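You operate a simulated robot arm through the tools that you are given. There is no shell and no other tool. Be economical: measure what you need, move in short steps, check, and stop when the job is done.

The job below is to be done with a simulated robot arm. You get a single attempt, and the scene is never put back.

Task
The table is too hot: cool it to about 55 C, then soften the board's red and yellow lumps.
Fine: blue valve at half, then shut; from the cooling board: red lump on square 1, yellow lump on square 3.

It is judged by the outcome, as a careful person would: the job done as asked, and still so three seconds after it is handed in. It fails if anything else is knocked over, pushed out of place, dropped, spilled or broken.

Robot
A 7-joint arm with a two-finger parallel gripper, fixed in place. Base frame: the origin is at the foot of the arm, x ahead of it, y to its left, z up; the work surface is at about z = 4. Lengths are in mm, angles in degrees, forces in N, time in s.
With the tool pointing down near the work surface it reaches from about 240 to 620 mm from the base axis. Its first joint turns from -66.0 to 66.0 degrees. Payload 2.6 kg.
The tool frame sits at the grasp point between the pads (the TCP): z along the fingers, y along the line on which they close. The tips reach 30 mm beyond it. Largest opening 94 mm; finger width 28, thickness 10; the body of the gripper, 50 by 96 mm, starts 55 mm behind the TCP.
Orientation is that of the tool frame in the base frame, as a unit quaternion [w, x, y, z]. With the fingers straight down and closing along the base's y, the tool's x points along the base's -x, its y along +y and its z along -z.

Tools
- The arm moves only by the tool servo_tool. Its argument "plan" is a list of rows, each a list of 7 numbers: the shift along the tool's x, y, z in mm, then the turn, a rotation vector about the tool's x, y, z in rad, then the gripper command, from -1 (fully open) to 1 (shut), values between in proportion. In form: [[x, y, z, ax, ay, az, claw], ...]. A call has 1 to 20 rows; each row shifts and turns the commanded pose from where the row before left it, along the tool's axes as they then stand. Each row takes 0.2 s and may step no farther than 50 mm and 8.6 degrees from the row before; otherwise, or with a gripper value out of range, the whole call is refused. A pose out of reach is approached as far as the arm can. The call stops where the force on the tool passes 40 N (or 10 N more than at its start, if that is more) or the arm is blocked; 0.2 s more then pass. Each finger travels about 72 mm/s and halts on what it meets, pressing with about 36 N; the grip force reading is that of the motor and also rises with nothing between the fingers. The clock runs only during rows and for 0.2 s after the last one: add rows that do not move to give the fingers time. The reply holds the time, the measured pose of the TCP, the force on the tool along the base axes, the opening and the grip force, in the units named above and with some noise.
- Cameras (640 x 400 px; columns grow to the right, rows downward): "scene" is fixed at [17.5, 420.9, 559]; the picture's right is [-0.90, -0.43, 0.00], its down [-0.26, 0.56, -0.79] and it looks along [0.34, -0.71, -0.61] (base axes); focal length 297 px, centre (320, 200). "wrist" rides on the gripper at [76, 14, -102] in the tool frame; the picture's right is [-0.18, 0.98, 0.00], its down [-0.75, -0.14, -0.64] and it looks along [-0.63, -0.12, 0.77] (tool axes); focal length 243 px, centre (320, 200). There is no depth. A picture from a camera that has moved, and an enlarged one, comes with that camera's place and axes in the base frame and with its lens.
- capture(camera): a new picture of that camera. The clock stands still meanwhile.
- inspect(camera, box): a new picture of the part [left, top, right, bottom] of that camera's present view, enlarged. The clock stands still meanwhile.
- hand_in(): hands the job in; it is judged then, once.

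Go step by step. Nothing tells you positions but the pictures and the camera data: compare them with the known pose of the tool, close in by small moves and look again before you grip or let go. The budget is 120 turns and 64 pictures, counting those below and the enlarged ones. Unless the task says otherwise, let go and move clear before handing in, and close with one line.

The tools are called after "Request:" by a JSON object that holds its "name" and its "arguments". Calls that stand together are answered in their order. servo_tool: Moves the arm, as the interface text tells. Its arguments: {"type":"object","properties":{"plan":{"type":"array","items":{"type":"array","items":{"type":"number"}}}},"required":["plan"]} The other tools are called the same way: capture (camera) takes a picture; inspect (camera, box) takes an enlarged picture of a part of a camera's view; hand_in () hands the job in.

At the start:

```text
clock: 0.0
eef_pos: [405.6, -136.8, 323.0]
ee_rot: [0.001, 0.0, 1.0, 0.0]
contact_force: [-0.5, 0.1, 0.0]
width: 94.0
gripper_force: 0.2
```

scene: 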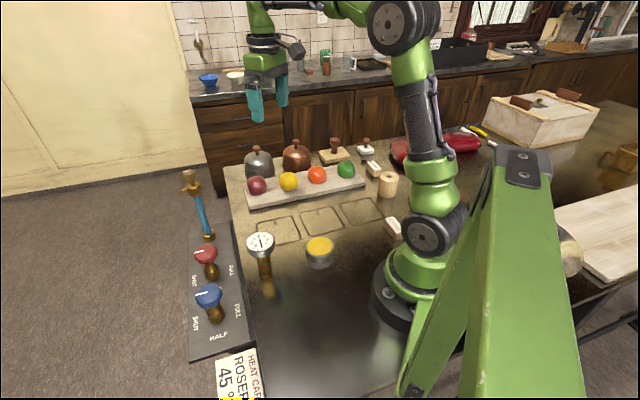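
wrist: 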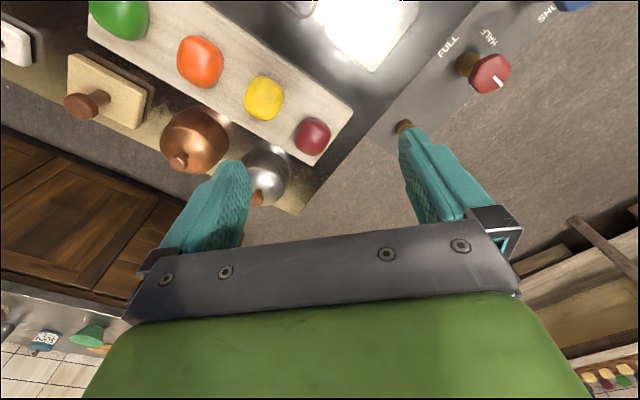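

I see a hot table with a gauge, red and blue valves at a side panel, a board with four lumps, and three squares. I'll zoom in for details first.

Request:
{"name": "inspect", "arguments": {"camera": "scene", "box": [170, 160, 290, 400]}}

Request:
{"name": "inspect", "arguments": {"camera": "scene", "box": [230, 130, 410, 280]}}

```text
1.67 times, centred on (230, 280) of scene
camera zoom: at [17.5, 420.9, 559.0], right [-0.9, -0.43, 0.0], down [-0.26, 0.56, -0.79], along [0.34, -0.71, -0.61], focal length 495 px, centre (470, 67)
```

zoom: 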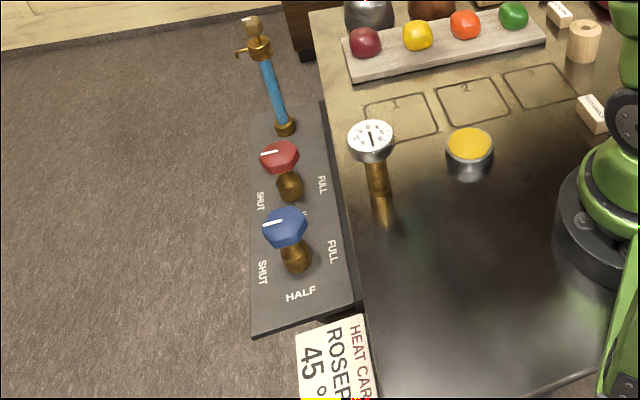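

```text
2.67 times, centred on (320, 205) of scene
camera zoom: at [17.5, 420.9, 559.0], right [-0.9, -0.43, 0.0], down [-0.26, 0.56, -0.79], along [0.34, -0.71, -0.61], focal length 792 px, centre (320, 187)
```

zoom: 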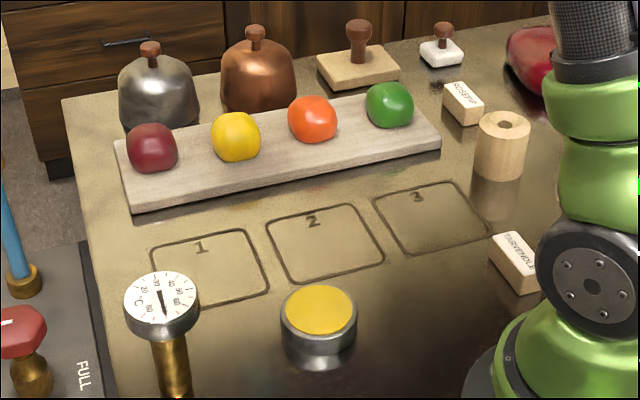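

The lumps look like dark red, yellow, orange and green, left to right, and there is a heat card and a gauge to read. Zooming on those.

Request:
{"name": "inspect", "arguments": {"camera": "scene", "box": [205, 340, 285, 400]}}

Request:
{"name": "inspect", "arguments": {"camera": "scene", "box": [240, 225, 288, 255]}}

Request:
{"name": "inspect", "arguments": {"camera": "scene", "box": [240, 155, 400, 255]}}

```text
6.67 times, centred on (245, 370) of scene
camera zoom: at [17.5, 420.9, 559.0], right [-0.9, -0.43, 0.0], down [-0.26, 0.56, -0.79], along [0.34, -0.71, -0.61], focal length 1979 px, centre (820, -933)
```

zoom: 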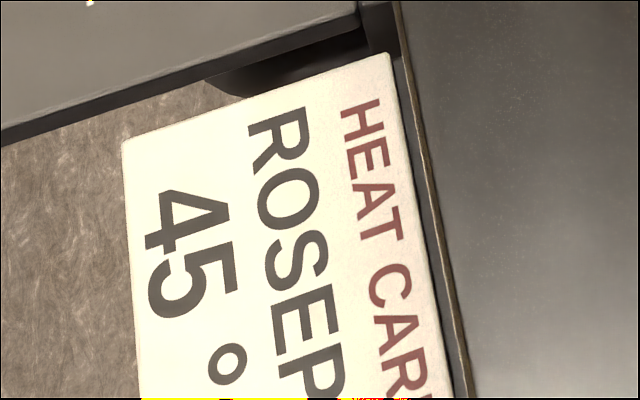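

```text
13.33 times, centred on (264, 240) of scene
camera zoom: at [17.5, 420.9, 559.0], right [-0.9, -0.43, 0.0], down [-0.26, 0.56, -0.79], along [0.34, -0.71, -0.61], focal length 3958 px, centre (1067, -333)
```

zoom: 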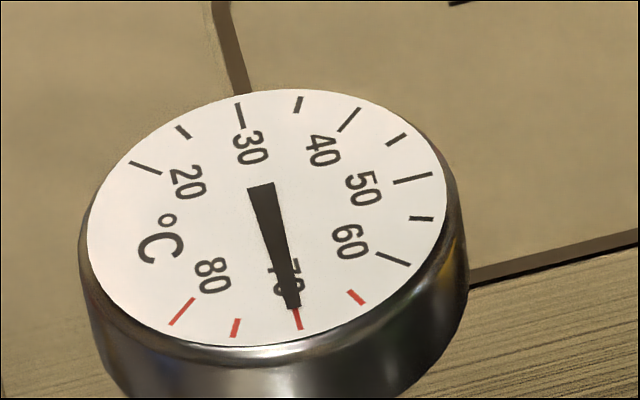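

```text
4.00 times, centred on (320, 205) of scene
camera zoom: at [17.5, 420.9, 559.0], right [-0.9, -0.43, 0.0], down [-0.26, 0.56, -0.79], along [0.34, -0.71, -0.61], focal length 1187 px, centre (320, 180)
```

zoom: 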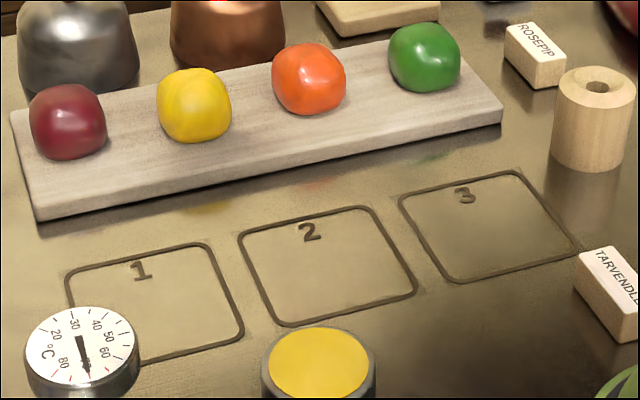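

The gauge reads 70 °C and both valves appear shut (blue knob near (352, 214), labels: SHUT toward +x+y, HALF toward -x+y, FULL toward -x-y). I'll move over the blue valve at height and look with the wrist camera.

Request:
{"name": "servo_tool", "arguments": {"plan": [[6.5, 44, 0, 0, 0, 0, -1], [6.5, 44, 0, 0, 0, 0, -1], [6.5, 44, 0, 0, 0, 0, -1], [6.5, 44, 0, 0, 0, 0, -1], [6.5, 44, 0, 0, 0, 0, -1], [6.5, 44, 0, 0, 0, 0, -1], [6.5, 44, 0, 0, 0, 0, -1], [6.5, 43, 20, 0, 0, 0, -1], [0, 0, 40, 0, 0, 0, -1], [0, 0, 0, 0, 0, 0, -1]]}}

Request:
{"name": "capture", "arguments": {"camera": "wrist"}}

Request:
{"name": "capture", "arguments": {"camera": "scene"}}

```text
clock: 2.2
eef_pos: [352.2, 213.7, 261.8]
ee_rot: [0.0, 0.001, 1.0, 0.0]
contact_force: [-0.8, -0.8, -0.1]
width: 93.7
gripper_force: 0.0
```

```text
56 pictures are left
camera wrist: at [276.4, 227.6, 365.8], right [0.18, 0.98, 0.0], down [0.75, -0.14, 0.64], along [0.63, -0.12, -0.77], focal length 243 px, centre (320, 200)
```

wrist: 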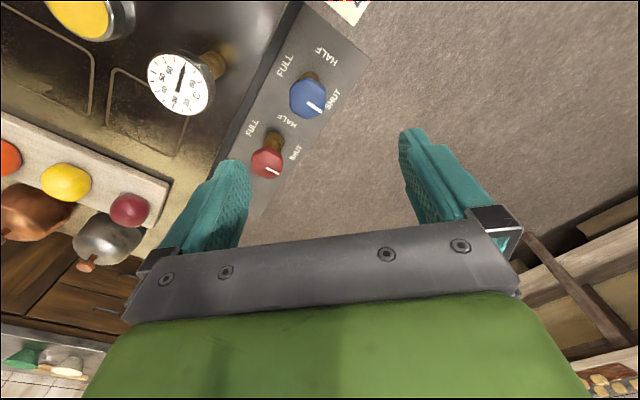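

```text
55 pictures are left
```

scene: 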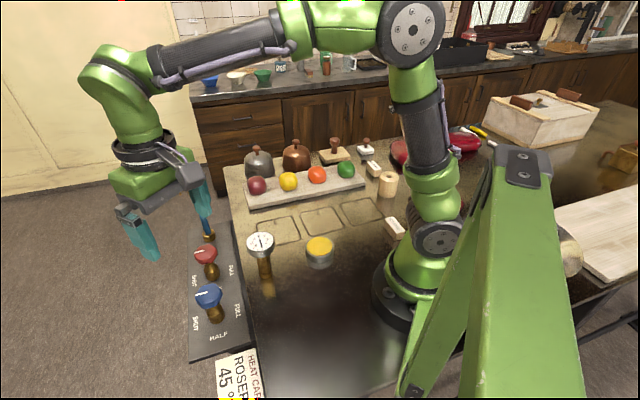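

Triangulating gives the blue knob at about (376, 197), top near z≈33, on a panel below the table edge. I'll check the knob's shape and pointer before choosing grip yaw.

Request:
{"name": "inspect", "arguments": {"camera": "wrist", "box": [230, 30, 390, 190]}}

Request:
{"name": "inspect", "arguments": {"camera": "scene", "box": [180, 270, 250, 340]}}

```text
2.50 times, centred on (310, 110) of wrist
camera zoom: at [276.4, 227.6, 365.8], right [0.18, 0.98, 0.0], down [0.75, -0.14, 0.64], along [0.63, -0.12, -0.77], focal length 606 px, centre (345, 425)
```

zoom: 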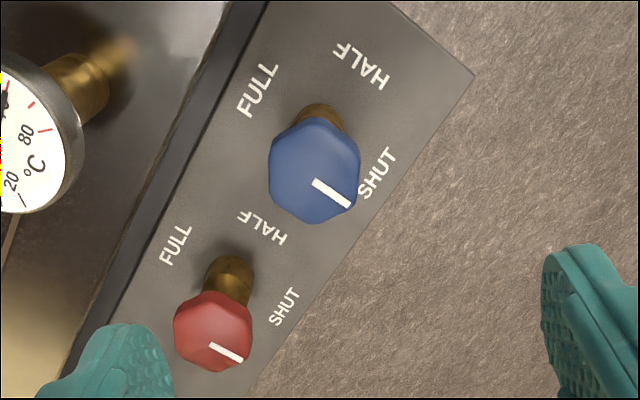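

```text
5.71 times, centred on (215, 305) of scene
camera zoom: at [17.5, 421.0, 559.0], right [-0.9, -0.43, 0.0], down [-0.26, 0.56, -0.79], along [0.34, -0.71, -0.61], focal length 1696 px, centre (920, -400)
```

zoom: 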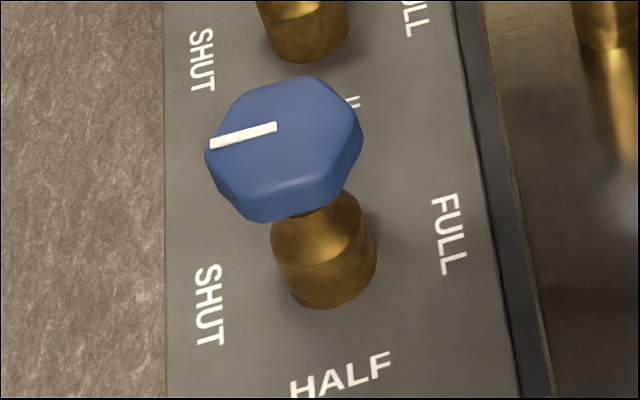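

The knob is a faceted ~55 mm grip with pointer at SHUT (~45° from +x). I'll centre over it, twist 20° clockwise so a later 90° CCW turn stays in range, descend part way and look.

Request:
{"name": "servo_tool", "arguments": {"plan": [[-24, -17, 0, 0, 0, 0, -1], [0, 0, 30, 0, 0, 0.1167, -1], [0, 0, 40, 0, 0, 0.1167, -1], [0, 0, 40, 0, 0, 0.1167, -1], [0, 0, 40, 0, 0, 0, -1], [0, 0, 0, 0, 0, 0, -1]]}}

Request:
{"name": "capture", "arguments": {"camera": "wrist"}}

Request:
{"name": "capture", "arguments": {"camera": "scene"}}

```text
clock: 3.6
eef_pos: [378.0, 198.8, 112.7]
ee_rot: [0.0, 0.175, 0.985, 0.0]
contact_force: [-0.3, 0.6, -0.8]
width: 93.9
gripper_force: 0.0
```

```text
52 pictures are left
camera wrist: at [311.8, 236.9, 216.2], right [0.51, 0.86, 0.0], down [0.66, -0.39, 0.64], along [0.55, -0.33, -0.77], focal length 243 px, centre (320, 200)
```

wrist: 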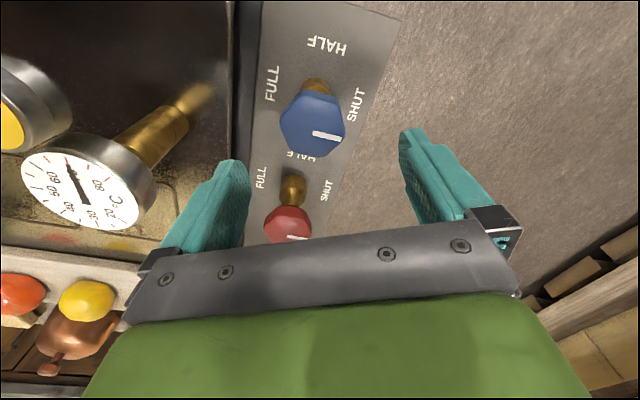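

```text
51 pictures are left
```

scene: 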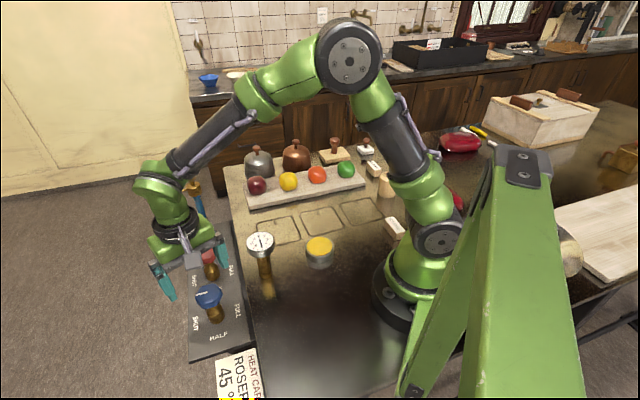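

The picture prediction matches the knob within a few mm: top near z=33. I'll shift 4 mm along the tool's y, descend to z≈27 and check.

Request:
{"name": "servo_tool", "arguments": {"plan": [[0, -4, 25, 0, 0, 0, -1], [0, 0, 25, 0, 0, 0, -1], [0, 0, 20, 0, 0, 0, -1], [0, 0, 16, 0, 0, 0, -1], [0, 0, 0, 0, 0, 0, -1]]}}

Request:
{"name": "capture", "arguments": {"camera": "wrist"}}

Request:
{"name": "inspect", "arguments": {"camera": "scene", "box": [130, 220, 290, 340]}}

```text
clock: 4.8
eef_pos: [377.6, 194.4, 25.6]
ee_rot: [0.0, 0.174, 0.985, -0.001]
contact_force: [-0.3, 0.2, -0.1]
width: 93.9
gripper_force: 0.0
```

```text
50 pictures are left
camera wrist: at [310.3, 233.5, 129.1], right [0.51, 0.86, 0.0], down [0.66, -0.39, 0.64], along [0.55, -0.33, -0.77], focal length 243 px, centre (320, 200)
```

wrist: 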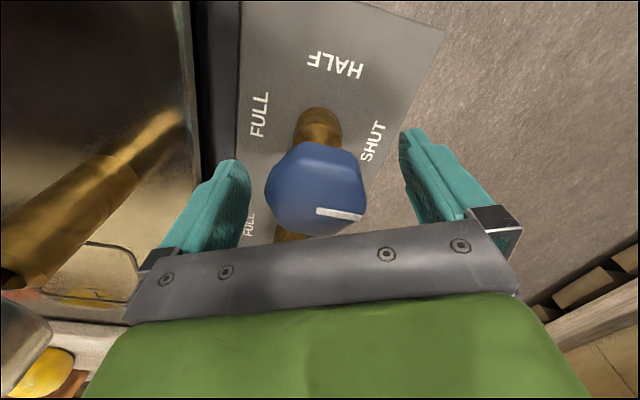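

```text
3.33 times, centred on (210, 280) of scene
camera zoom: at [17.5, 421.0, 559.0], right [-0.9, -0.43, 0.0], down [-0.26, 0.56, -0.79], along [0.34, -0.71, -0.61], focal length 989 px, centre (687, -67)
```

zoom: 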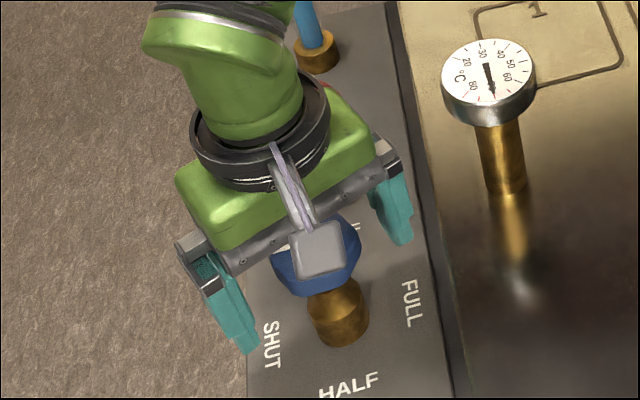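

The knob is between the fingers, its top slightly below the TCP. I'll go 12 mm lower and close.

Request:
{"name": "servo_tool", "arguments": {"plan": [[0, -2, 12, 0, 0, 0, -1], [0, 0, 0, 0, 0, 0, 0], [0, 0, 0, 0, 0, 0, 0.2], [0, 0, 0, 0, 0, 0, 0.5], [0, 0, 0, 0, 0, 0, 0.5]]}}

Request:
{"name": "capture", "arguments": {"camera": "wrist"}}

```text
clock: 6.0
eef_pos: [375.7, 193.6, 13.1]
ee_rot: [0.0, 0.174, 0.985, 0.0]
contact_force: [4.4, 4.9, -9.8]
width: 49.6
gripper_force: 44.8
```

```text
48 pictures are left
camera wrist: at [309.3, 231.8, 117.2], right [0.51, 0.86, 0.0], down [0.66, -0.39, 0.64], along [0.55, -0.33, -0.77], focal length 243 px, centre (320, 200)
```

wrist: 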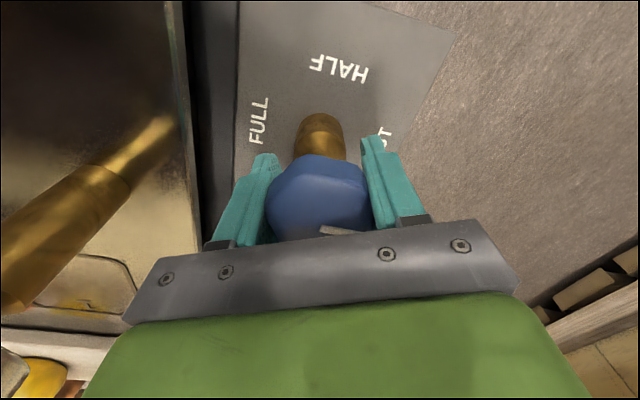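

Gripped (49.6 mm). Now turning counter-clockwise toward HALF, about half the way first.

Request:
{"name": "servo_tool", "arguments": {"plan": [[0, 0, 0, 0, 0, -0.1, 0.5], [0, 0, 0, 0, 0, -0.1, 0.5], [0, 0, 0, 0, 0, -0.1, 0.5], [0, 0, 0, 0, 0, -0.1, 0.5], [0, 0, 0, 0, 0, -0.1, 0.5], [0, 0, 0, 0, 0, -0.1, 0.5], [0, 0, 0, 0, 0, -0.1, 0.5], [0, 0, 0, 0, 0, -0.1, 0.5]]}}

Request:
{"name": "inspect", "arguments": {"camera": "scene", "box": [130, 220, 290, 340]}}

```text
clock: 6.6
eef_pos: [376.0, 193.4, 14.6]
ee_rot: [0.001, 0.087, 0.996, 0.0]
contact_force: [1.6, 0.9, -2.3]
width: 49.8
gripper_force: 45.2
stopped in row 2: the force on the tool passed its limit (the readings are from after the stop); the commanded pose is now the measured one
```

```text
3.33 times, centred on (210, 280) of scene
camera zoom: at [17.5, 420.9, 559.0], right [-0.9, -0.43, 0.0], down [-0.26, 0.56, -0.79], along [0.34, -0.71, -0.61], focal length 989 px, centre (687, -67)
```

zoom: 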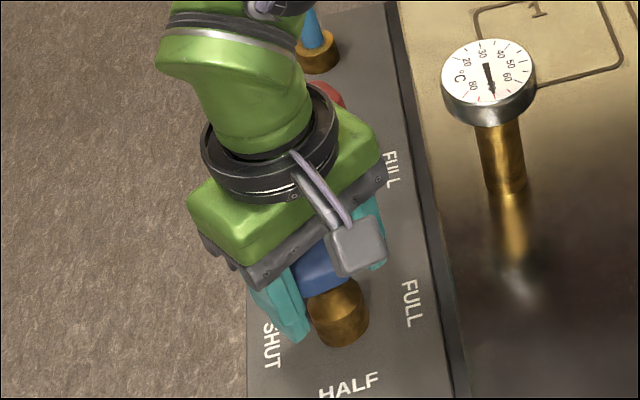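

The force limit stopped the turn after 10°, though the force is low again now. I'll continue with smaller steps.

Request:
{"name": "servo_tool", "arguments": {"plan": [[0, 0, 0, 0, 0, -0.04, 0.5], [0, 0, 0, 0, 0, -0.04, 0.5], [0, 0, 0, 0, 0, -0.04, 0.5], [0, 0, 0, 0, 0, -0.04, 0.5], [0, 0, 0, 0, 0, -0.04, 0.5], [0, 0, 0, 0, 0, -0.04, 0.5]]}}

Request:
{"name": "capture", "arguments": {"camera": "wrist"}}

```text
clock: 8.0
eef_pos: [376.2, 193.5, 13.7]
ee_rot: [0.001, -0.034, 0.999, 0.0]
contact_force: [-2.1, -1.3, -1.7]
width: 49.4
gripper_force: 45.2
```

```text
46 pictures are left
camera wrist: at [299.1, 201.4, 117.2], right [0.12, 0.99, 0.0], down [0.76, -0.09, 0.64], along [0.64, -0.08, -0.77], focal length 243 px, centre (320, 200)
```

wrist: 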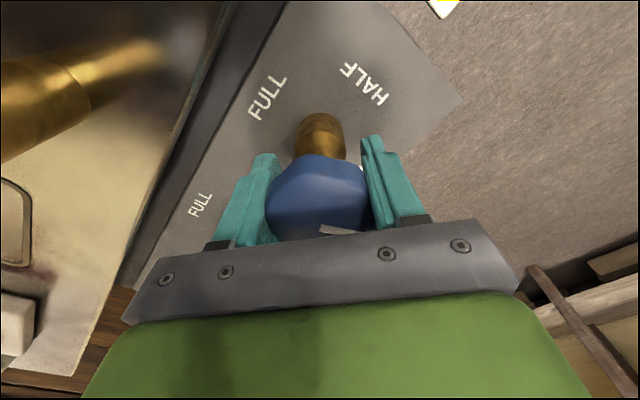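

The knob turns with the gripper (24° so far). Continuing to nearly 90° total.

Request:
{"name": "servo_tool", "arguments": {"plan": [[0, 0, 0, 0, 0, -0.06, 0.5], [0, 0, 0, 0, 0, -0.06, 0.5], [0, 0, 0, 0, 0, -0.06, 0.5], [0, 0, 0, 0, 0, -0.06, 0.5], [0, 0, 0, 0, 0, -0.06, 0.5], [0, 0, 0, 0, 0, -0.06, 0.5], [0, 0, 0, 0, 0, -0.06, 0.5], [0, 0, 0, 0, 0, -0.06, 0.5], [0, 0, 0, 0, 0, -0.06, 0.5], [0, 0, 0, 0, 0, -0.06, 0.5], [0, 0, 0, 0, 0, -0.06, 0.5], [0, 0, 0, 0, 0, -0.06, 0.5], [0, 0, 0, 0, 0, -0.06, 0.5], [0, 0, 0, 0, 0, -0.06, 0.5], [0, 0, 0, 0, 0, -0.06, 0.5], [0, 0, 0, 0, 0, -0.06, 0.5], [0, 0, 0, 0, 0, -0.06, 0.5], [0, 0, 0, 0, 0, -0.06, 0.5]]}}

Request:
{"name": "capture", "arguments": {"camera": "wrist"}}

Request:
{"name": "inspect", "arguments": {"camera": "scene", "box": [130, 220, 290, 340]}}

```text
clock: 10.1
eef_pos: [376.5, 193.4, 14.8]
ee_rot: [0.0, -0.312, 0.95, -0.001]
contact_force: [2.1, 0.8, -3.3]
width: 49.1
gripper_force: 44.6
stopped in row 10: the force on the tool passed its limit (the readings are from after the stop); the commanded pose is now the measured one
```

```text
45 pictures are left
camera wrist: at [306.3, 158.2, 117.2], right [-0.44, 0.9, 0.0], down [0.69, 0.33, 0.64], along [0.58, 0.28, -0.77], focal length 243 px, centre (320, 200)
```

wrist: 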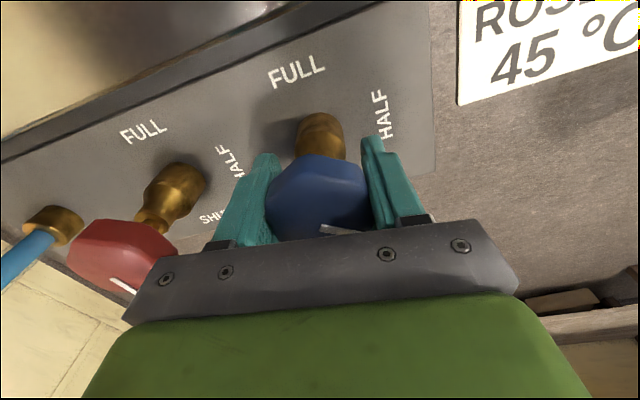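

```text
3.33 times, centred on (210, 280) of scene
camera zoom: at [17.5, 420.9, 559.0], right [-0.9, -0.43, 0.0], down [-0.26, 0.56, -0.79], along [0.34, -0.71, -0.61], focal length 989 px, centre (687, -67)
```

zoom: 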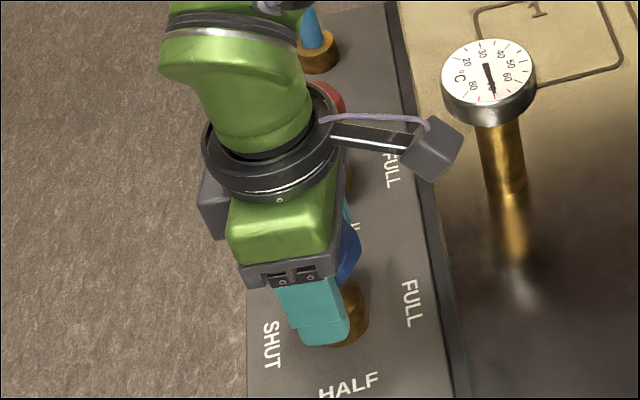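

56° turned so far and the pointer still moves with the grip. Continuing the remaining 33° slowly.

Request:
{"name": "servo_tool", "arguments": {"plan": [[0, 0, 0, 0, 0, -0.042, 0.5], [0, 0, 0, 0, 0, -0.042, 0.5], [0, 0, 0, 0, 0, -0.042, 0.5], [0, 0, 0, 0, 0, -0.042, 0.5], [0, 0, 0, 0, 0, -0.042, 0.5], [0, 0, 0, 0, 0, -0.042, 0.5], [0, 0, 0, 0, 0, -0.042, 0.5], [0, 0, 0, 0, 0, -0.042, 0.5], [0, 0, 0, 0, 0, -0.042, 0.5], [0, 0, 0, 0, 0, -0.042, 0.5], [0, 0, 0, 0, 0, -0.042, 0.5], [0, 0, 0, 0, 0, -0.042, 0.5], [0, 0, 0, 0, 0, -0.042, 0.5], [0, 0, 0, 0, 0, -0.037, 0.5]]}}

Request:
{"name": "capture", "arguments": {"camera": "wrist"}}

Request:
{"name": "inspect", "arguments": {"camera": "scene", "box": [130, 220, 290, 340]}}

```text
clock: 13.1
eef_pos: [376.5, 193.6, 14.6]
ee_rot: [0.003, -0.574, 0.819, -0.002]
contact_force: [13.0, 4.0, 10.4]
width: 49.6
gripper_force: 44.9
```

```text
43 pictures are left
camera wrist: at [336.5, 125.1, 117.0], right [-0.86, 0.51, 0.0], down [0.39, 0.66, 0.65], along [0.33, 0.55, -0.76], focal length 243 px, centre (320, 200)
```

wrist: 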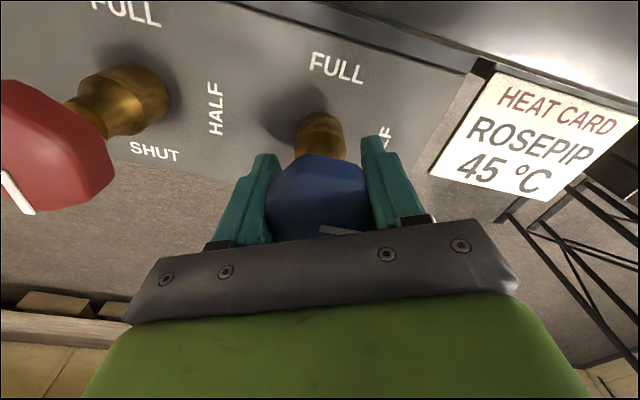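

```text
3.33 times, centred on (210, 280) of scene
camera zoom: at [17.5, 420.9, 559.0], right [-0.9, -0.43, 0.0], down [-0.26, 0.56, -0.79], along [0.34, -0.71, -0.61], focal length 989 px, centre (687, -67)
```

zoom: 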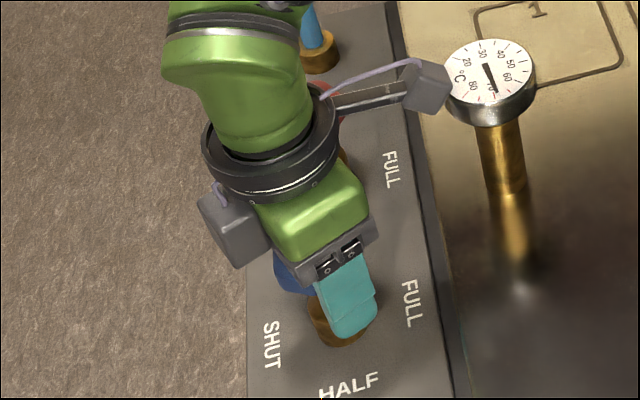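

The knob is now at HALF (90° turned). I'll hold and watch the gauge.

Request:
{"name": "servo_tool", "arguments": {"plan": [[0, 0, 0, 0, 0, 0, 0.5], [0, 0, 0, 0, 0, 0, 0.5], [0, 0, 0, 0, 0, 0, 0.5], [0, 0, 0, 0, 0, 0, 0.5], [0, 0, 0, 0, 0, 0, 0.5], [0, 0, 0, 0, 0, 0, 0.5], [0, 0, 0, 0, 0, 0, 0.5], [0, 0, 0, 0, 0, 0, 0.5], [0, 0, 0, 0, 0, 0, 0.5], [0, 0, 0, 0, 0, 0, 0.5]]}}

Request:
{"name": "inspect", "arguments": {"camera": "scene", "box": [240, 225, 288, 255]}}

```text
clock: 15.3
eef_pos: [377.2, 192.0, 15.2]
ee_rot: [0.003, -0.572, 0.82, 0.0]
contact_force: [13.1, 2.9, 10.7]
width: 49.7
gripper_force: 45.5
```

```text
13.33 times, centred on (264, 240) of scene
camera zoom: at [17.5, 420.9, 559.0], right [-0.9, -0.43, 0.0], down [-0.26, 0.56, -0.79], along [0.34, -0.71, -0.61], focal length 3958 px, centre (1067, -333)
```

zoom: 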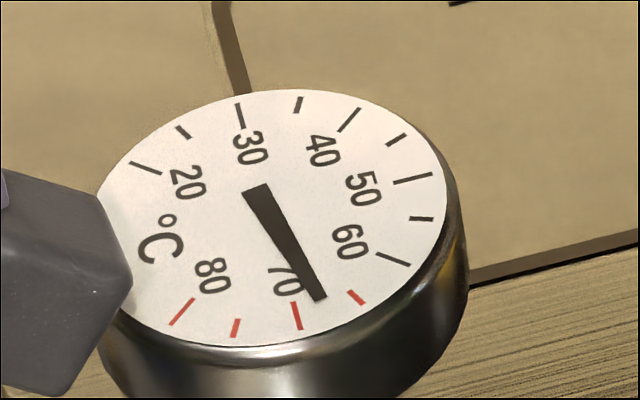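

The gauge reads ≈67.5 and is falling. Waiting another 4 s.

Request:
{"name": "servo_tool", "arguments": {"plan": [[0, 0, 0, 0, 0, 0, 0.5], [0, 0, 0, 0, 0, 0, 0.5], [0, 0, 0, 0, 0, 0, 0.5], [0, 0, 0, 0, 0, 0, 0.5], [0, 0, 0, 0, 0, 0, 0.5], [0, 0, 0, 0, 0, 0, 0.5], [0, 0, 0, 0, 0, 0, 0.5], [0, 0, 0, 0, 0, 0, 0.5], [0, 0, 0, 0, 0, 0, 0.5], [0, 0, 0, 0, 0, 0, 0.5], [0, 0, 0, 0, 0, 0, 0.5], [0, 0, 0, 0, 0, 0, 0.5], [0, 0, 0, 0, 0, 0, 0.5], [0, 0, 0, 0, 0, 0, 0.5], [0, 0, 0, 0, 0, 0, 0.5], [0, 0, 0, 0, 0, 0, 0.5], [0, 0, 0, 0, 0, 0, 0.5], [0, 0, 0, 0, 0, 0, 0.5], [0, 0, 0, 0, 0, 0, 0.5]]}}

Request:
{"name": "inspect", "arguments": {"camera": "scene", "box": [240, 225, 288, 255]}}

```text
clock: 19.3
eef_pos: [376.7, 192.2, 14.4]
ee_rot: [0.003, -0.573, 0.82, -0.002]
contact_force: [13.2, 4.2, 9.4]
width: 49.7
gripper_force: 44.7
```

```text
13.33 times, centred on (264, 240) of scene
camera zoom: at [17.5, 420.9, 559.0], right [-0.9, -0.43, 0.0], down [-0.26, 0.56, -0.79], along [0.34, -0.71, -0.61], focal length 3958 px, centre (1067, -333)
```

zoom: 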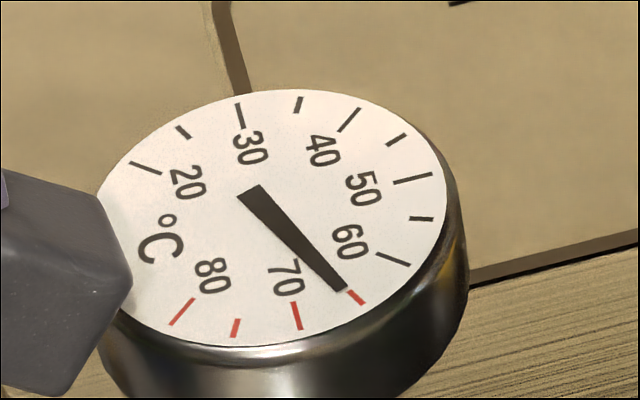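

About 65 °C, falling ~0.6 °C/s. Waiting 8 s more.

Request:
{"name": "servo_tool", "arguments": {"plan": [[0, 0, 0, 0, 0, 0, 0.5], [0, 0, 0, 0, 0, 0, 0.5], [0, 0, 0, 0, 0, 0, 0.5], [0, 0, 0, 0, 0, 0, 0.5], [0, 0, 0, 0, 0, 0, 0.5], [0, 0, 0, 0, 0, 0, 0.5], [0, 0, 0, 0, 0, 0, 0.5], [0, 0, 0, 0, 0, 0, 0.5], [0, 0, 0, 0, 0, 0, 0.5], [0, 0, 0, 0, 0, 0, 0.5], [0, 0, 0, 0, 0, 0, 0.5], [0, 0, 0, 0, 0, 0, 0.5], [0, 0, 0, 0, 0, 0, 0.5], [0, 0, 0, 0, 0, 0, 0.5], [0, 0, 0, 0, 0, 0, 0.5], [0, 0, 0, 0, 0, 0, 0.5], [0, 0, 0, 0, 0, 0, 0.5], [0, 0, 0, 0, 0, 0, 0.5], [0, 0, 0, 0, 0, 0, 0.5]]}}

Request:
{"name": "servo_tool", "arguments": {"plan": [[0, 0, 0, 0, 0, 0, 0.5], [0, 0, 0, 0, 0, 0, 0.5], [0, 0, 0, 0, 0, 0, 0.5], [0, 0, 0, 0, 0, 0, 0.5], [0, 0, 0, 0, 0, 0, 0.5], [0, 0, 0, 0, 0, 0, 0.5], [0, 0, 0, 0, 0, 0, 0.5], [0, 0, 0, 0, 0, 0, 0.5], [0, 0, 0, 0, 0, 0, 0.5], [0, 0, 0, 0, 0, 0, 0.5], [0, 0, 0, 0, 0, 0, 0.5], [0, 0, 0, 0, 0, 0, 0.5], [0, 0, 0, 0, 0, 0, 0.5], [0, 0, 0, 0, 0, 0, 0.5], [0, 0, 0, 0, 0, 0, 0.5], [0, 0, 0, 0, 0, 0, 0.5], [0, 0, 0, 0, 0, 0, 0.5], [0, 0, 0, 0, 0, 0, 0.5], [0, 0, 0, 0, 0, 0, 0.5]]}}

Request:
{"name": "inspect", "arguments": {"camera": "scene", "box": [240, 225, 288, 255]}}

```text
clock: 23.3
eef_pos: [376.9, 193.3, 13.7]
ee_rot: [0.004, -0.573, 0.819, -0.001]
contact_force: [14.0, 5.1, 7.9]
width: 49.3
gripper_force: 45.5
```

```text
clock: 27.3
eef_pos: [376.9, 193.2, 14.0]
ee_rot: [0.003, -0.573, 0.819, -0.002]
contact_force: [13.3, 5.8, 7.1]
width: 49.3
gripper_force: 45.3
```

```text
13.33 times, centred on (264, 240) of scene
camera zoom: at [17.5, 420.9, 559.0], right [-0.9, -0.43, 0.0], down [-0.26, 0.56, -0.79], along [0.34, -0.71, -0.61], focal length 3958 px, centre (1067, -333)
```

zoom: 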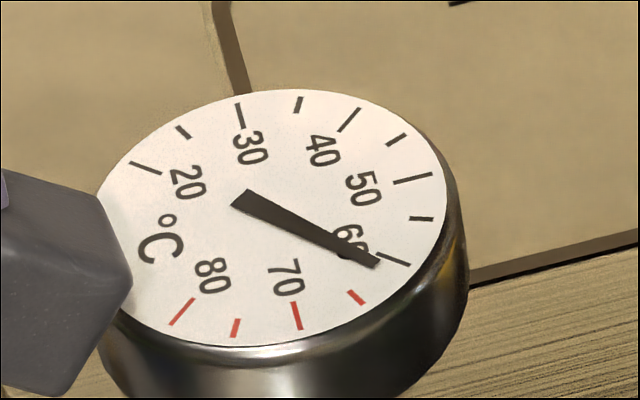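

About 60.7 °C. Waiting ~6 s more before starting to shut.

Request:
{"name": "servo_tool", "arguments": {"plan": [[0, 0, 0, 0, 0, 0, 0.5], [0, 0, 0, 0, 0, 0, 0.5], [0, 0, 0, 0, 0, 0, 0.5], [0, 0, 0, 0, 0, 0, 0.5], [0, 0, 0, 0, 0, 0, 0.5], [0, 0, 0, 0, 0, 0, 0.5], [0, 0, 0, 0, 0, 0, 0.5], [0, 0, 0, 0, 0, 0, 0.5], [0, 0, 0, 0, 0, 0, 0.5], [0, 0, 0, 0, 0, 0, 0.5], [0, 0, 0, 0, 0, 0, 0.5], [0, 0, 0, 0, 0, 0, 0.5], [0, 0, 0, 0, 0, 0, 0.5], [0, 0, 0, 0, 0, 0, 0.5], [0, 0, 0, 0, 0, 0, 0.5], [0, 0, 0, 0, 0, 0, 0.5], [0, 0, 0, 0, 0, 0, 0.5], [0, 0, 0, 0, 0, 0, 0.5], [0, 0, 0, 0, 0, 0, 0.5]]}}

Request:
{"name": "servo_tool", "arguments": {"plan": [[0, 0, 0, 0, 0, 0, 0.5], [0, 0, 0, 0, 0, 0, 0.5], [0, 0, 0, 0, 0, 0, 0.5], [0, 0, 0, 0, 0, 0, 0.5], [0, 0, 0, 0, 0, 0, 0.5], [0, 0, 0, 0, 0, 0, 0.5], [0, 0, 0, 0, 0, 0, 0.5], [0, 0, 0, 0, 0, 0, 0.5]]}}

Request:
{"name": "inspect", "arguments": {"camera": "scene", "box": [240, 225, 288, 255]}}

```text
clock: 31.3
eef_pos: [376.7, 193.2, 14.2]
ee_rot: [0.003, -0.572, 0.82, -0.002]
contact_force: [12.8, 5.8, 7.5]
width: 49.5
gripper_force: 44.8
```

```text
clock: 33.1
eef_pos: [377.1, 192.5, 13.8]
ee_rot: [0.003, -0.572, 0.82, -0.001]
contact_force: [12.9, 6.3, 7.4]
width: 49.3
gripper_force: 45.1
```

```text
13.33 times, centred on (264, 240) of scene
camera zoom: at [17.5, 420.9, 559.0], right [-0.9, -0.43, 0.0], down [-0.26, 0.56, -0.79], along [0.34, -0.71, -0.61], focal length 3958 px, centre (1067, -333)
```

zoom: 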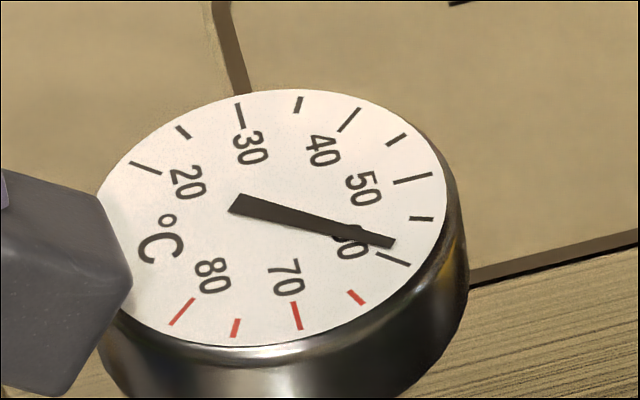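

About 57.8 °C. One more second, then start turning clockwise toward SHUT.

Request:
{"name": "servo_tool", "arguments": {"plan": [[0, 0, 0, 0, 0, 0, 0.5], [0, 0, 0, 0, 0, 0, 0.5], [0, 0, 0, 0, 0, 0, 0.5], [0, 0, 0, 0, 0, 0, 0.5], [0, 0, 0, 0, 0, 0, 0.5], [0, 0, 0, 0, 0, 0.045, 0.5], [0, 0, 0, 0, 0, 0.045, 0.5], [0, 0, 0, 0, 0, 0.045, 0.5], [0, 0, 0, 0, 0, 0.045, 0.5], [0, 0, 0, 0, 0, 0.045, 0.5], [0, 0, 0, 0, 0, 0.045, 0.5], [0, 0, 0, 0, 0, 0.045, 0.5], [0, 0, 0, 0, 0, 0.045, 0.5], [0, 0, 0, 0, 0, 0.045, 0.5], [0, 0, 0, 0, 0, 0.045, 0.5], [0, 0, 0, 0, 0, 0.045, 0.5], [0, 0, 0, 0, 0, 0.045, 0.5], [0, 0, 0, 0, 0, 0.045, 0.5], [0, 0, 0, 0, 0, 0.045, 0.5], [0, 0, 0, 0, 0, 0.045, 0.5]]}}

```text
clock: 36.5
eef_pos: [377.0, 192.9, 14.2]
ee_rot: [0.001, -0.366, 0.931, 0.0]
contact_force: [2.3, 0.1, -3.7]
width: 49.6
gripper_force: 44.5
stopped in row 16: the force on the tool passed its limit (the readings are from after the stop); the commanded pose is now the measured one
```

133° now; 63° left. Continuing in short segments so stress does not build up.

Request:
{"name": "servo_tool", "arguments": {"plan": [[0, 0, 0, 0, 0, 0.045, 0.5], [0, 0, 0, 0, 0, 0.045, 0.5], [0, 0, 0, 0, 0, 0.045, 0.5], [0, 0, 0, 0, 0, 0.045, 0.5], [0, 0, 0, 0, 0, 0.045, 0.5], [0, 0, 0, 0, 0, 0.045, 0.5], [0, 0, 0, 0, 0, 0.045, 0.5], [0, 0, 0, 0, 0, 0.045, 0.5], [0, 0, 0, 0, 0, 0.045, 0.5], [0, 0, 0, 0, 0, 0.045, 0.5], [0, 0, 0, 0, 0, 0.045, 0.5], [0, 0, 0, 0, 0, 0.045, 0.5], [0, 0, 0, 0, 0, 0.045, 0.5], [0, 0, 0, 0, 0, 0.045, 0.5], [0, 0, 0, 0, 0, 0.045, 0.5], [0, 0, 0, 0, 0, 0.045, 0.5], [0, 0, 0, 0, 0, 0.045, 0.5], [0, 0, 0, 0, 0, 0.045, 0.5], [0, 0, 0, 0, 0, 0.045, 0.5], [0, 0, 0, 0, 0, 0.045, 0.5]]}}

```text
clock: 40.7
eef_pos: [377.3, 193.5, 14.1]
ee_rot: [0.003, 0.077, 0.997, 0.001]
contact_force: [10.3, 10.1, -14.7]
width: 49.5
gripper_force: 44.6
```

81°, 11° left. Turning the rest, slightly past so it reaches the stop.

Request:
{"name": "servo_tool", "arguments": {"plan": [[0, 0, 0, 0, 0, 0.045, 0.5], [0, 0, 0, 0, 0, 0.045, 0.5], [0, 0, 0, 0, 0, 0.045, 0.5], [0, 0, 0, 0, 0, 0.045, 0.5], [0, 0, 0, 0, 0, 0.03, 0.5], [0, 0, 0, 0, 0, 0, 0.5]]}}

Request:
{"name": "capture", "arguments": {"camera": "wrist"}}

Request:
{"name": "inspect", "arguments": {"camera": "scene", "box": [240, 225, 288, 255]}}

```text
clock: 41.5
eef_pos: [377.2, 192.1, 14.4]
ee_rot: [0.004, 0.144, 0.99, 0.001]
contact_force: [1.4, 0.7, -0.8]
width: 49.4
gripper_force: 45.3
stopped in row 4: the force on the tool passed its limit (the readings are from after the stop); the commanded pose is now the measured one
```

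```text
37 pictures are left
camera wrist: at [306.8, 227.5, 117.3], right [0.46, 0.89, 0.0], down [0.68, -0.35, 0.65], along [0.58, -0.29, -0.76], focal length 243 px, centre (320, 200)
```

wrist: 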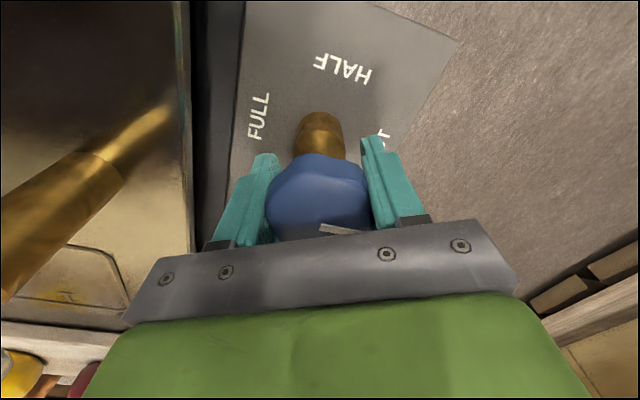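

```text
13.33 times, centred on (264, 240) of scene
camera zoom: at [17.5, 420.9, 559.0], right [-0.9, -0.43, 0.0], down [-0.26, 0.56, -0.79], along [0.34, -0.71, -0.61], focal length 3958 px, centre (1067, -333)
```

zoom: 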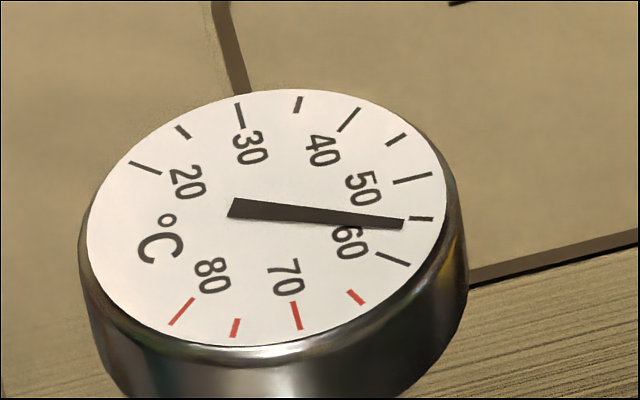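

The gauge reads about 55.3 and ~3.5° of turn remains. Finishing it to the stop.

Request:
{"name": "servo_tool", "arguments": {"plan": [[0, 0, 0, 0, 0, 0.03, 0.5], [0, 0, 0, 0, 0, 0.03, 0.5], [0, 0, 0, 0, 0, 0.03, 0.5], [0, 0, 0, 0, 0, 0.02, 0.5], [0, 0, 0, 0, 0, 0, 0.5]]}}

```text
clock: 42.8
eef_pos: [376.8, 193.0, 13.9]
ee_rot: [0.002, 0.2, 0.98, 0.0]
contact_force: [-5.0, -4.7, -2.8]
width: 49.5
gripper_force: 45.1
```

Turned back to 67° (just past the start), so it should be fully shut. Open, lift and check the pointer and gauge.

Request:
{"name": "servo_tool", "arguments": {"plan": [[0, 0, 0, 0, 0, 0, 0], [0, 0, 0, 0, 0, 0, -1], [0, 0, 0, 0, 0, 0, -1], [0, 0, -15, 0, 0, 0, -1], [0, 0, -40, 0, 0, 0, -1], [0, 0, -50, 0, 0, 0, -1], [0, 0, -50, 0, 0, 0, -1], [0, 0, -50, 0, 0, 0, -1], [0, 0, 0, 0, 0, 0, -1]]}}

Request:
{"name": "capture", "arguments": {"camera": "wrist"}}

Request:
{"name": "inspect", "arguments": {"camera": "scene", "box": [180, 225, 290, 340]}}

```text
clock: 44.8
eef_pos: [375.3, 194.9, 219.6]
ee_rot: [0.004, 0.198, 0.98, 0.001]
contact_force: [-0.5, -1.0, 0.7]
width: 93.7
gripper_force: 0.0
```

```text
35 pictures are left
camera wrist: at [309.4, 235.7, 322.3], right [0.55, 0.83, 0.01], down [0.63, -0.42, 0.65], along [0.54, -0.35, -0.76], focal length 243 px, centre (320, 200)
```

wrist: 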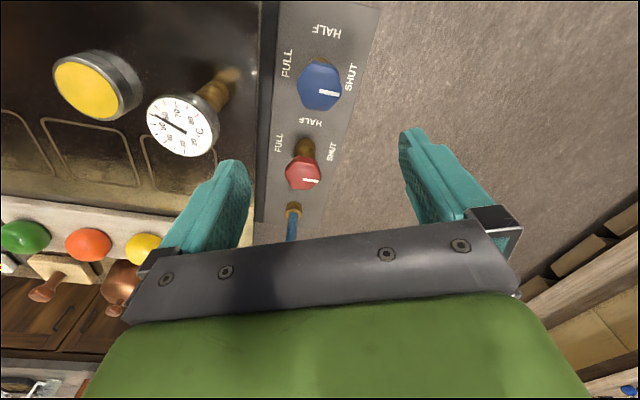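

```text
3.48 times, centred on (235, 282) of scene
camera zoom: at [17.5, 420.9, 559.0], right [-0.9, -0.43, 0.0], down [-0.26, 0.56, -0.79], along [0.34, -0.71, -0.61], focal length 1032 px, centre (616, -87)
```

zoom: 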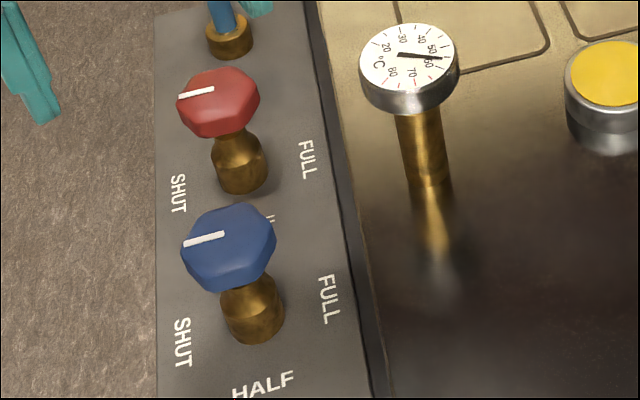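

Blue pointer is back parallel with the shut red one, and the gauge reads 55. Red lump estimated near (513, -168), yellow near (435, -229); I'll move above the red lump with the jaws aligned along the board and look.

Request:
{"name": "servo_tool", "arguments": {"plan": [[-29.8, -31.2, 0, 0, 0, 0, -1], [-29.8, -31.2, 0, 0, 0, 0, -1], [-29.8, -31.2, 0, 0, 0, 0, -1], [-29.8, -31.2, 0, 0, 0, 0, -1], [-29.8, -31.2, 0, 0, 0, 0, -1], [-29.8, -31.2, 0, 0, 0, 0, -1], [-29.8, -31.2, 0, 0, 0, 0, -1], [-29.8, -31.2, 0, 0, 0, 0, -1], [-29.8, -31.2, 0, 0, 0, 0, -1], [0, 0, 0, 0, 0, 0.13, -1], [0, 0, 0, 0, 0, 0.13, -1], [0, 0, 0, 0, 0, 0.13, -1], [0, 0, 0, 0, 0, 0.11, -1], [0, 0, 0, 0, 0, 0, -1]]}}

Request:
{"name": "capture", "arguments": {"camera": "wrist"}}

Request:
{"name": "capture", "arguments": {"camera": "scene"}}

```text
clock: 47.8
eef_pos: [513.9, -170.8, 218.5]
ee_rot: [0.003, 0.436, 0.9, 0.002]
contact_force: [0.2, 1.3, 0.1]
width: 93.8
gripper_force: 0.0
```

```text
33 pictures are left
camera wrist: at [476.1, -102.5, 322.8], right [0.89, 0.47, 0.01], down [0.35, -0.68, 0.64], along [0.3, -0.57, -0.77], focal length 243 px, centre (320, 200)
```

wrist: 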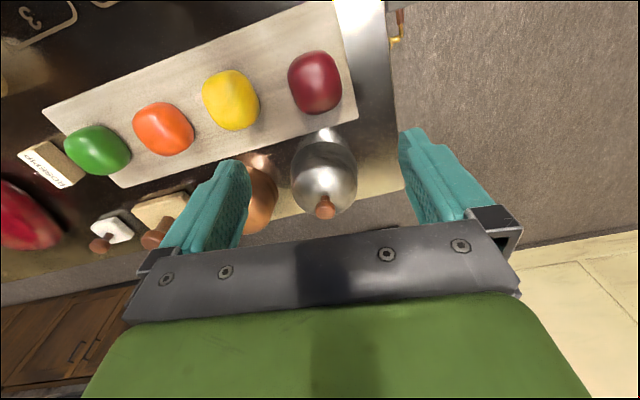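

```text
32 pictures are left
```

scene: 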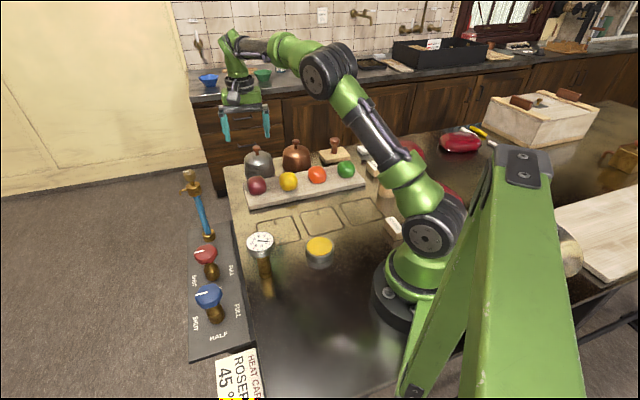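

Red lump ≈ (506, -166, 43), yellow ≈ (431, -225, 43), board top ≈ z 15. I'll centre on the red lump, descend to z≈95 and verify.

Request:
{"name": "servo_tool", "arguments": {"plan": [[9, -3, 0, 0, 0, 0, -1], [0, 0, 40, 0, 0, 0, -1], [0, 0, 40, 0, 0, 0, -1], [0, 0, 43, 0, 0, 0, -1], [0, 0, 0, 0, 0, 0, -1]]}}

Request:
{"name": "capture", "arguments": {"camera": "wrist"}}

Request:
{"name": "inspect", "arguments": {"camera": "scene", "box": [200, 100, 320, 260]}}

```text
clock: 49.0
eef_pos: [507.8, -166.2, 94.8]
ee_rot: [0.002, 0.436, 0.9, 0.002]
contact_force: [0.3, -0.5, -0.5]
width: 93.9
gripper_force: 0.1
```

```text
31 pictures are left
camera wrist: at [470.1, -99.6, 197.9], right [0.88, 0.47, 0.01], down [0.35, -0.68, 0.64], along [0.31, -0.57, -0.77], focal length 243 px, centre (320, 200)
```

wrist: 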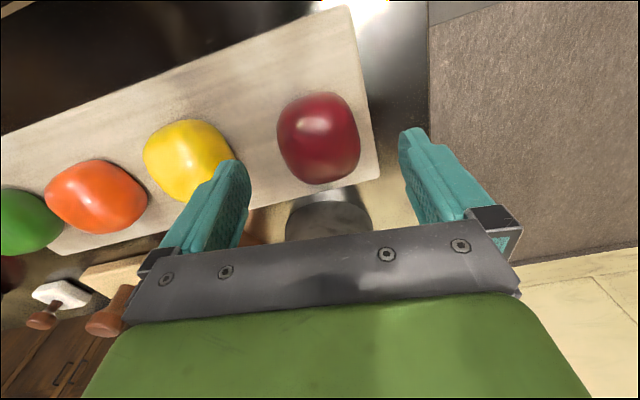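

```text
2.50 times, centred on (260, 180) of scene
camera zoom: at [17.5, 420.9, 559.0], right [-0.9, -0.43, 0.0], down [-0.26, 0.56, -0.79], along [0.34, -0.71, -0.61], focal length 742 px, centre (470, 250)
```

zoom: 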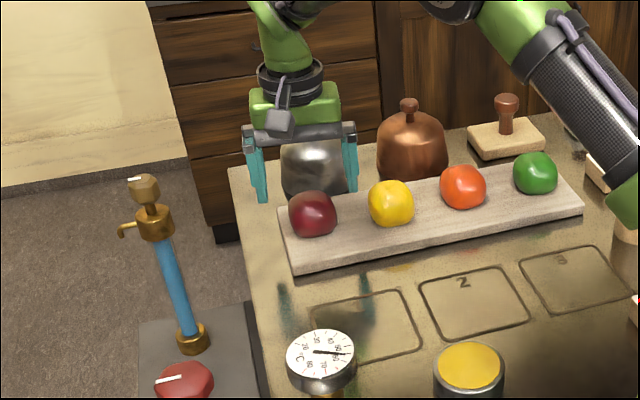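

Lump is centred between the fingers (predicted (320,143), seen (318,138)). Descend to z≈50 and close gently.

Request:
{"name": "servo_tool", "arguments": {"plan": [[-2, 0, 20, 0, 0, 0, -1], [0, 0, 15, 0, 0, 0, -1], [0, 0, 10, 0, 0, 0, -1], [0, 0, 0, 0, 0, 0, -0.3], [0, 0, 0, 0, 0, 0, 0], [0, 0, 0, 0, 0, 0, 0.4], [0, 0, 0, 0, 0, 0, 0.4]]}}

Request:
{"name": "capture", "arguments": {"camera": "wrist"}}

```text
clock: 50.5
eef_pos: [509.0, -165.2, 50.6]
ee_rot: [0.003, 0.435, 0.901, 0.002]
contact_force: [0.1, -0.4, -1.1]
width: 56.8
gripper_force: 35.8
```

```text
29 pictures are left
camera wrist: at [471.0, -97.4, 152.8], right [0.88, 0.47, 0.01], down [0.35, -0.68, 0.64], along [0.31, -0.57, -0.77], focal length 243 px, centre (320, 200)
```

wrist: 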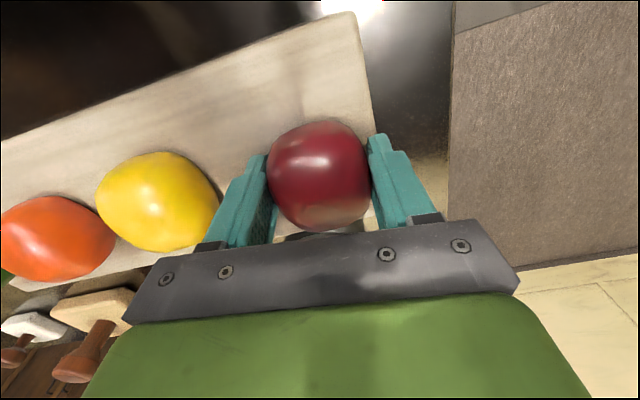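

Lump held at 56.8 mm. Lift straight up and carry toward square 1, estimated at (370, -53).

Request:
{"name": "servo_tool", "arguments": {"plan": [[0, 0, -20, 0, 0, 0, 0.4], [0, 0, -40, 0, 0, 0, 0.4], [0, 0, -50, 0, 0, 0, 0.4], [34.8, -8, 0, 0, 0, 0, 0.4], [34.8, -8, 0, 0, 0, 0, 0.4], [34.8, -8, 0, 0, 0, 0, 0.4], [34.8, -8, 0, 0, 0, 0, 0.4], [34.8, -8, 0, 0, 0, 0, 0.4], [0, 0, 0, 0, 0, 0, 0.4]]}}

Request:
{"name": "capture", "arguments": {"camera": "wrist"}}

Request:
{"name": "capture", "arguments": {"camera": "scene"}}

```text
clock: 52.5
eef_pos: [365.4, -53.5, 161.1]
ee_rot: [0.003, 0.436, 0.9, 0.003]
contact_force: [0.6, -0.2, 0.3]
width: 56.7
gripper_force: 36.1
```

```text
28 pictures are left
camera wrist: at [327.8, 12.5, 264.4], right [0.88, 0.47, 0.01], down [0.35, -0.68, 0.64], along [0.31, -0.57, -0.77], focal length 243 px, centre (320, 200)
```

wrist: 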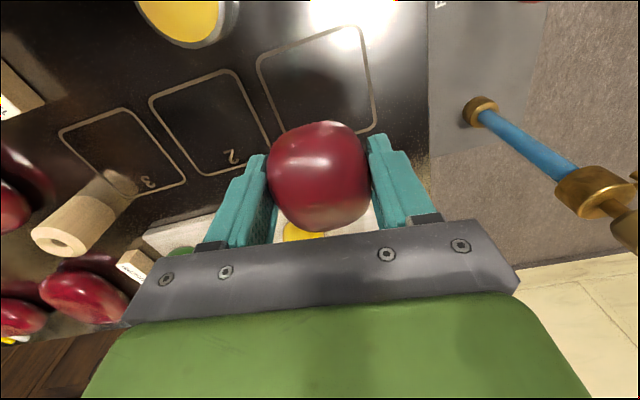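

```text
27 pictures are left
```

scene: 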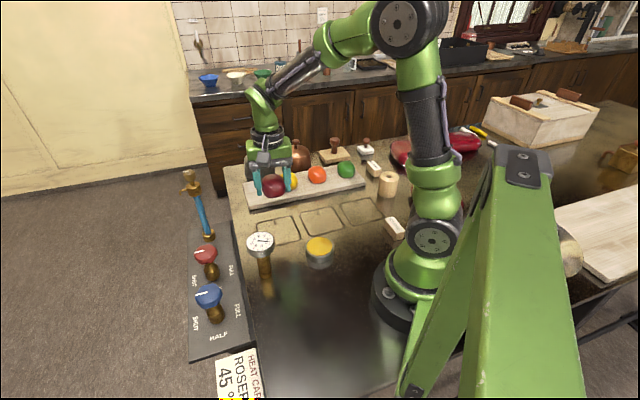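

Square 1's centre works out at (366, -54), right under the lump; square 3 at (192, -227). Lowering the red lump onto square 1.

Request:
{"name": "servo_tool", "arguments": {"plan": [[0, 0, 40, 0, 0, 0, 0.4], [0, 0, 40, 0, 0, 0, 0.4], [0, 0, 25, 0, 0, 0, 0.4], [0, 0, 10, 0, 0, 0, 0.4], [0, 0, 5, 0, 0, 0, 0.4], [0, 0, 0, 0, 0, 0, 0.4]]}}

Request:
{"name": "inspect", "arguments": {"camera": "scene", "box": [200, 150, 340, 290]}}

```text
clock: 54.0
eef_pos: [366.7, -54.9, 39.5]
ee_rot: [0.003, 0.434, 0.901, 0.003]
contact_force: [0.1, -0.1, -1.1]
width: 56.4
gripper_force: 36.1
```

```text
2.86 times, centred on (270, 220) of scene
camera zoom: at [17.5, 420.9, 559.0], right [-0.9, -0.43, 0.0], down [-0.26, 0.56, -0.79], along [0.34, -0.71, -0.61], focal length 848 px, centre (463, 143)
```

zoom: 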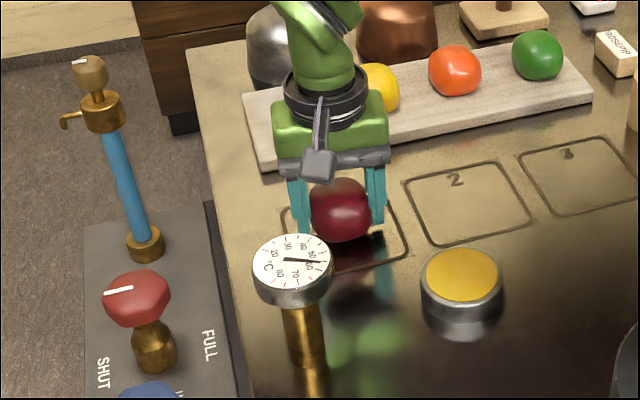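

No contact felt yet; lowering by small steps until it touches.

Request:
{"name": "servo_tool", "arguments": {"plan": [[0, 0, 1.5, 0, 0, 0, 0.4], [0, 0, 1.5, 0, 0, 0, 0.4], [0, 0, 0, 0, 0, 0, 0.4]]}}

```text
clock: 54.8
eef_pos: [368.2, -54.5, 38.0]
ee_rot: [0.003, 0.435, 0.9, 0.003]
contact_force: [0.0, 0.1, -1.9]
width: 56.5
gripper_force: 35.6
```

Force is barely changing; tips are ~6.5 above nominal. One mm more, then release slowly.

Request:
{"name": "servo_tool", "arguments": {"plan": [[0, 0, 1, 0, 0, 0, 0.4], [0, 0, 0, 0, 0, 0, 0.4]]}}

Request:
{"name": "capture", "arguments": {"camera": "wrist"}}

```text
clock: 55.4
eef_pos: [368.5, -55.4, 36.2]
ee_rot: [0.003, 0.435, 0.9, 0.003]
contact_force: [-0.3, 0.4, -0.9]
width: 56.2
gripper_force: 35.9
```

```text
25 pictures are left
camera wrist: at [331.4, 11.7, 139.7], right [0.88, 0.47, 0.01], down [0.35, -0.68, 0.64], along [0.31, -0.57, -0.77], focal length 243 px, centre (320, 200)
```

wrist: 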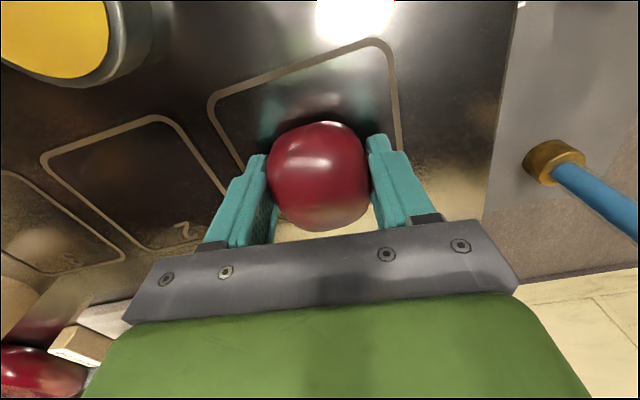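

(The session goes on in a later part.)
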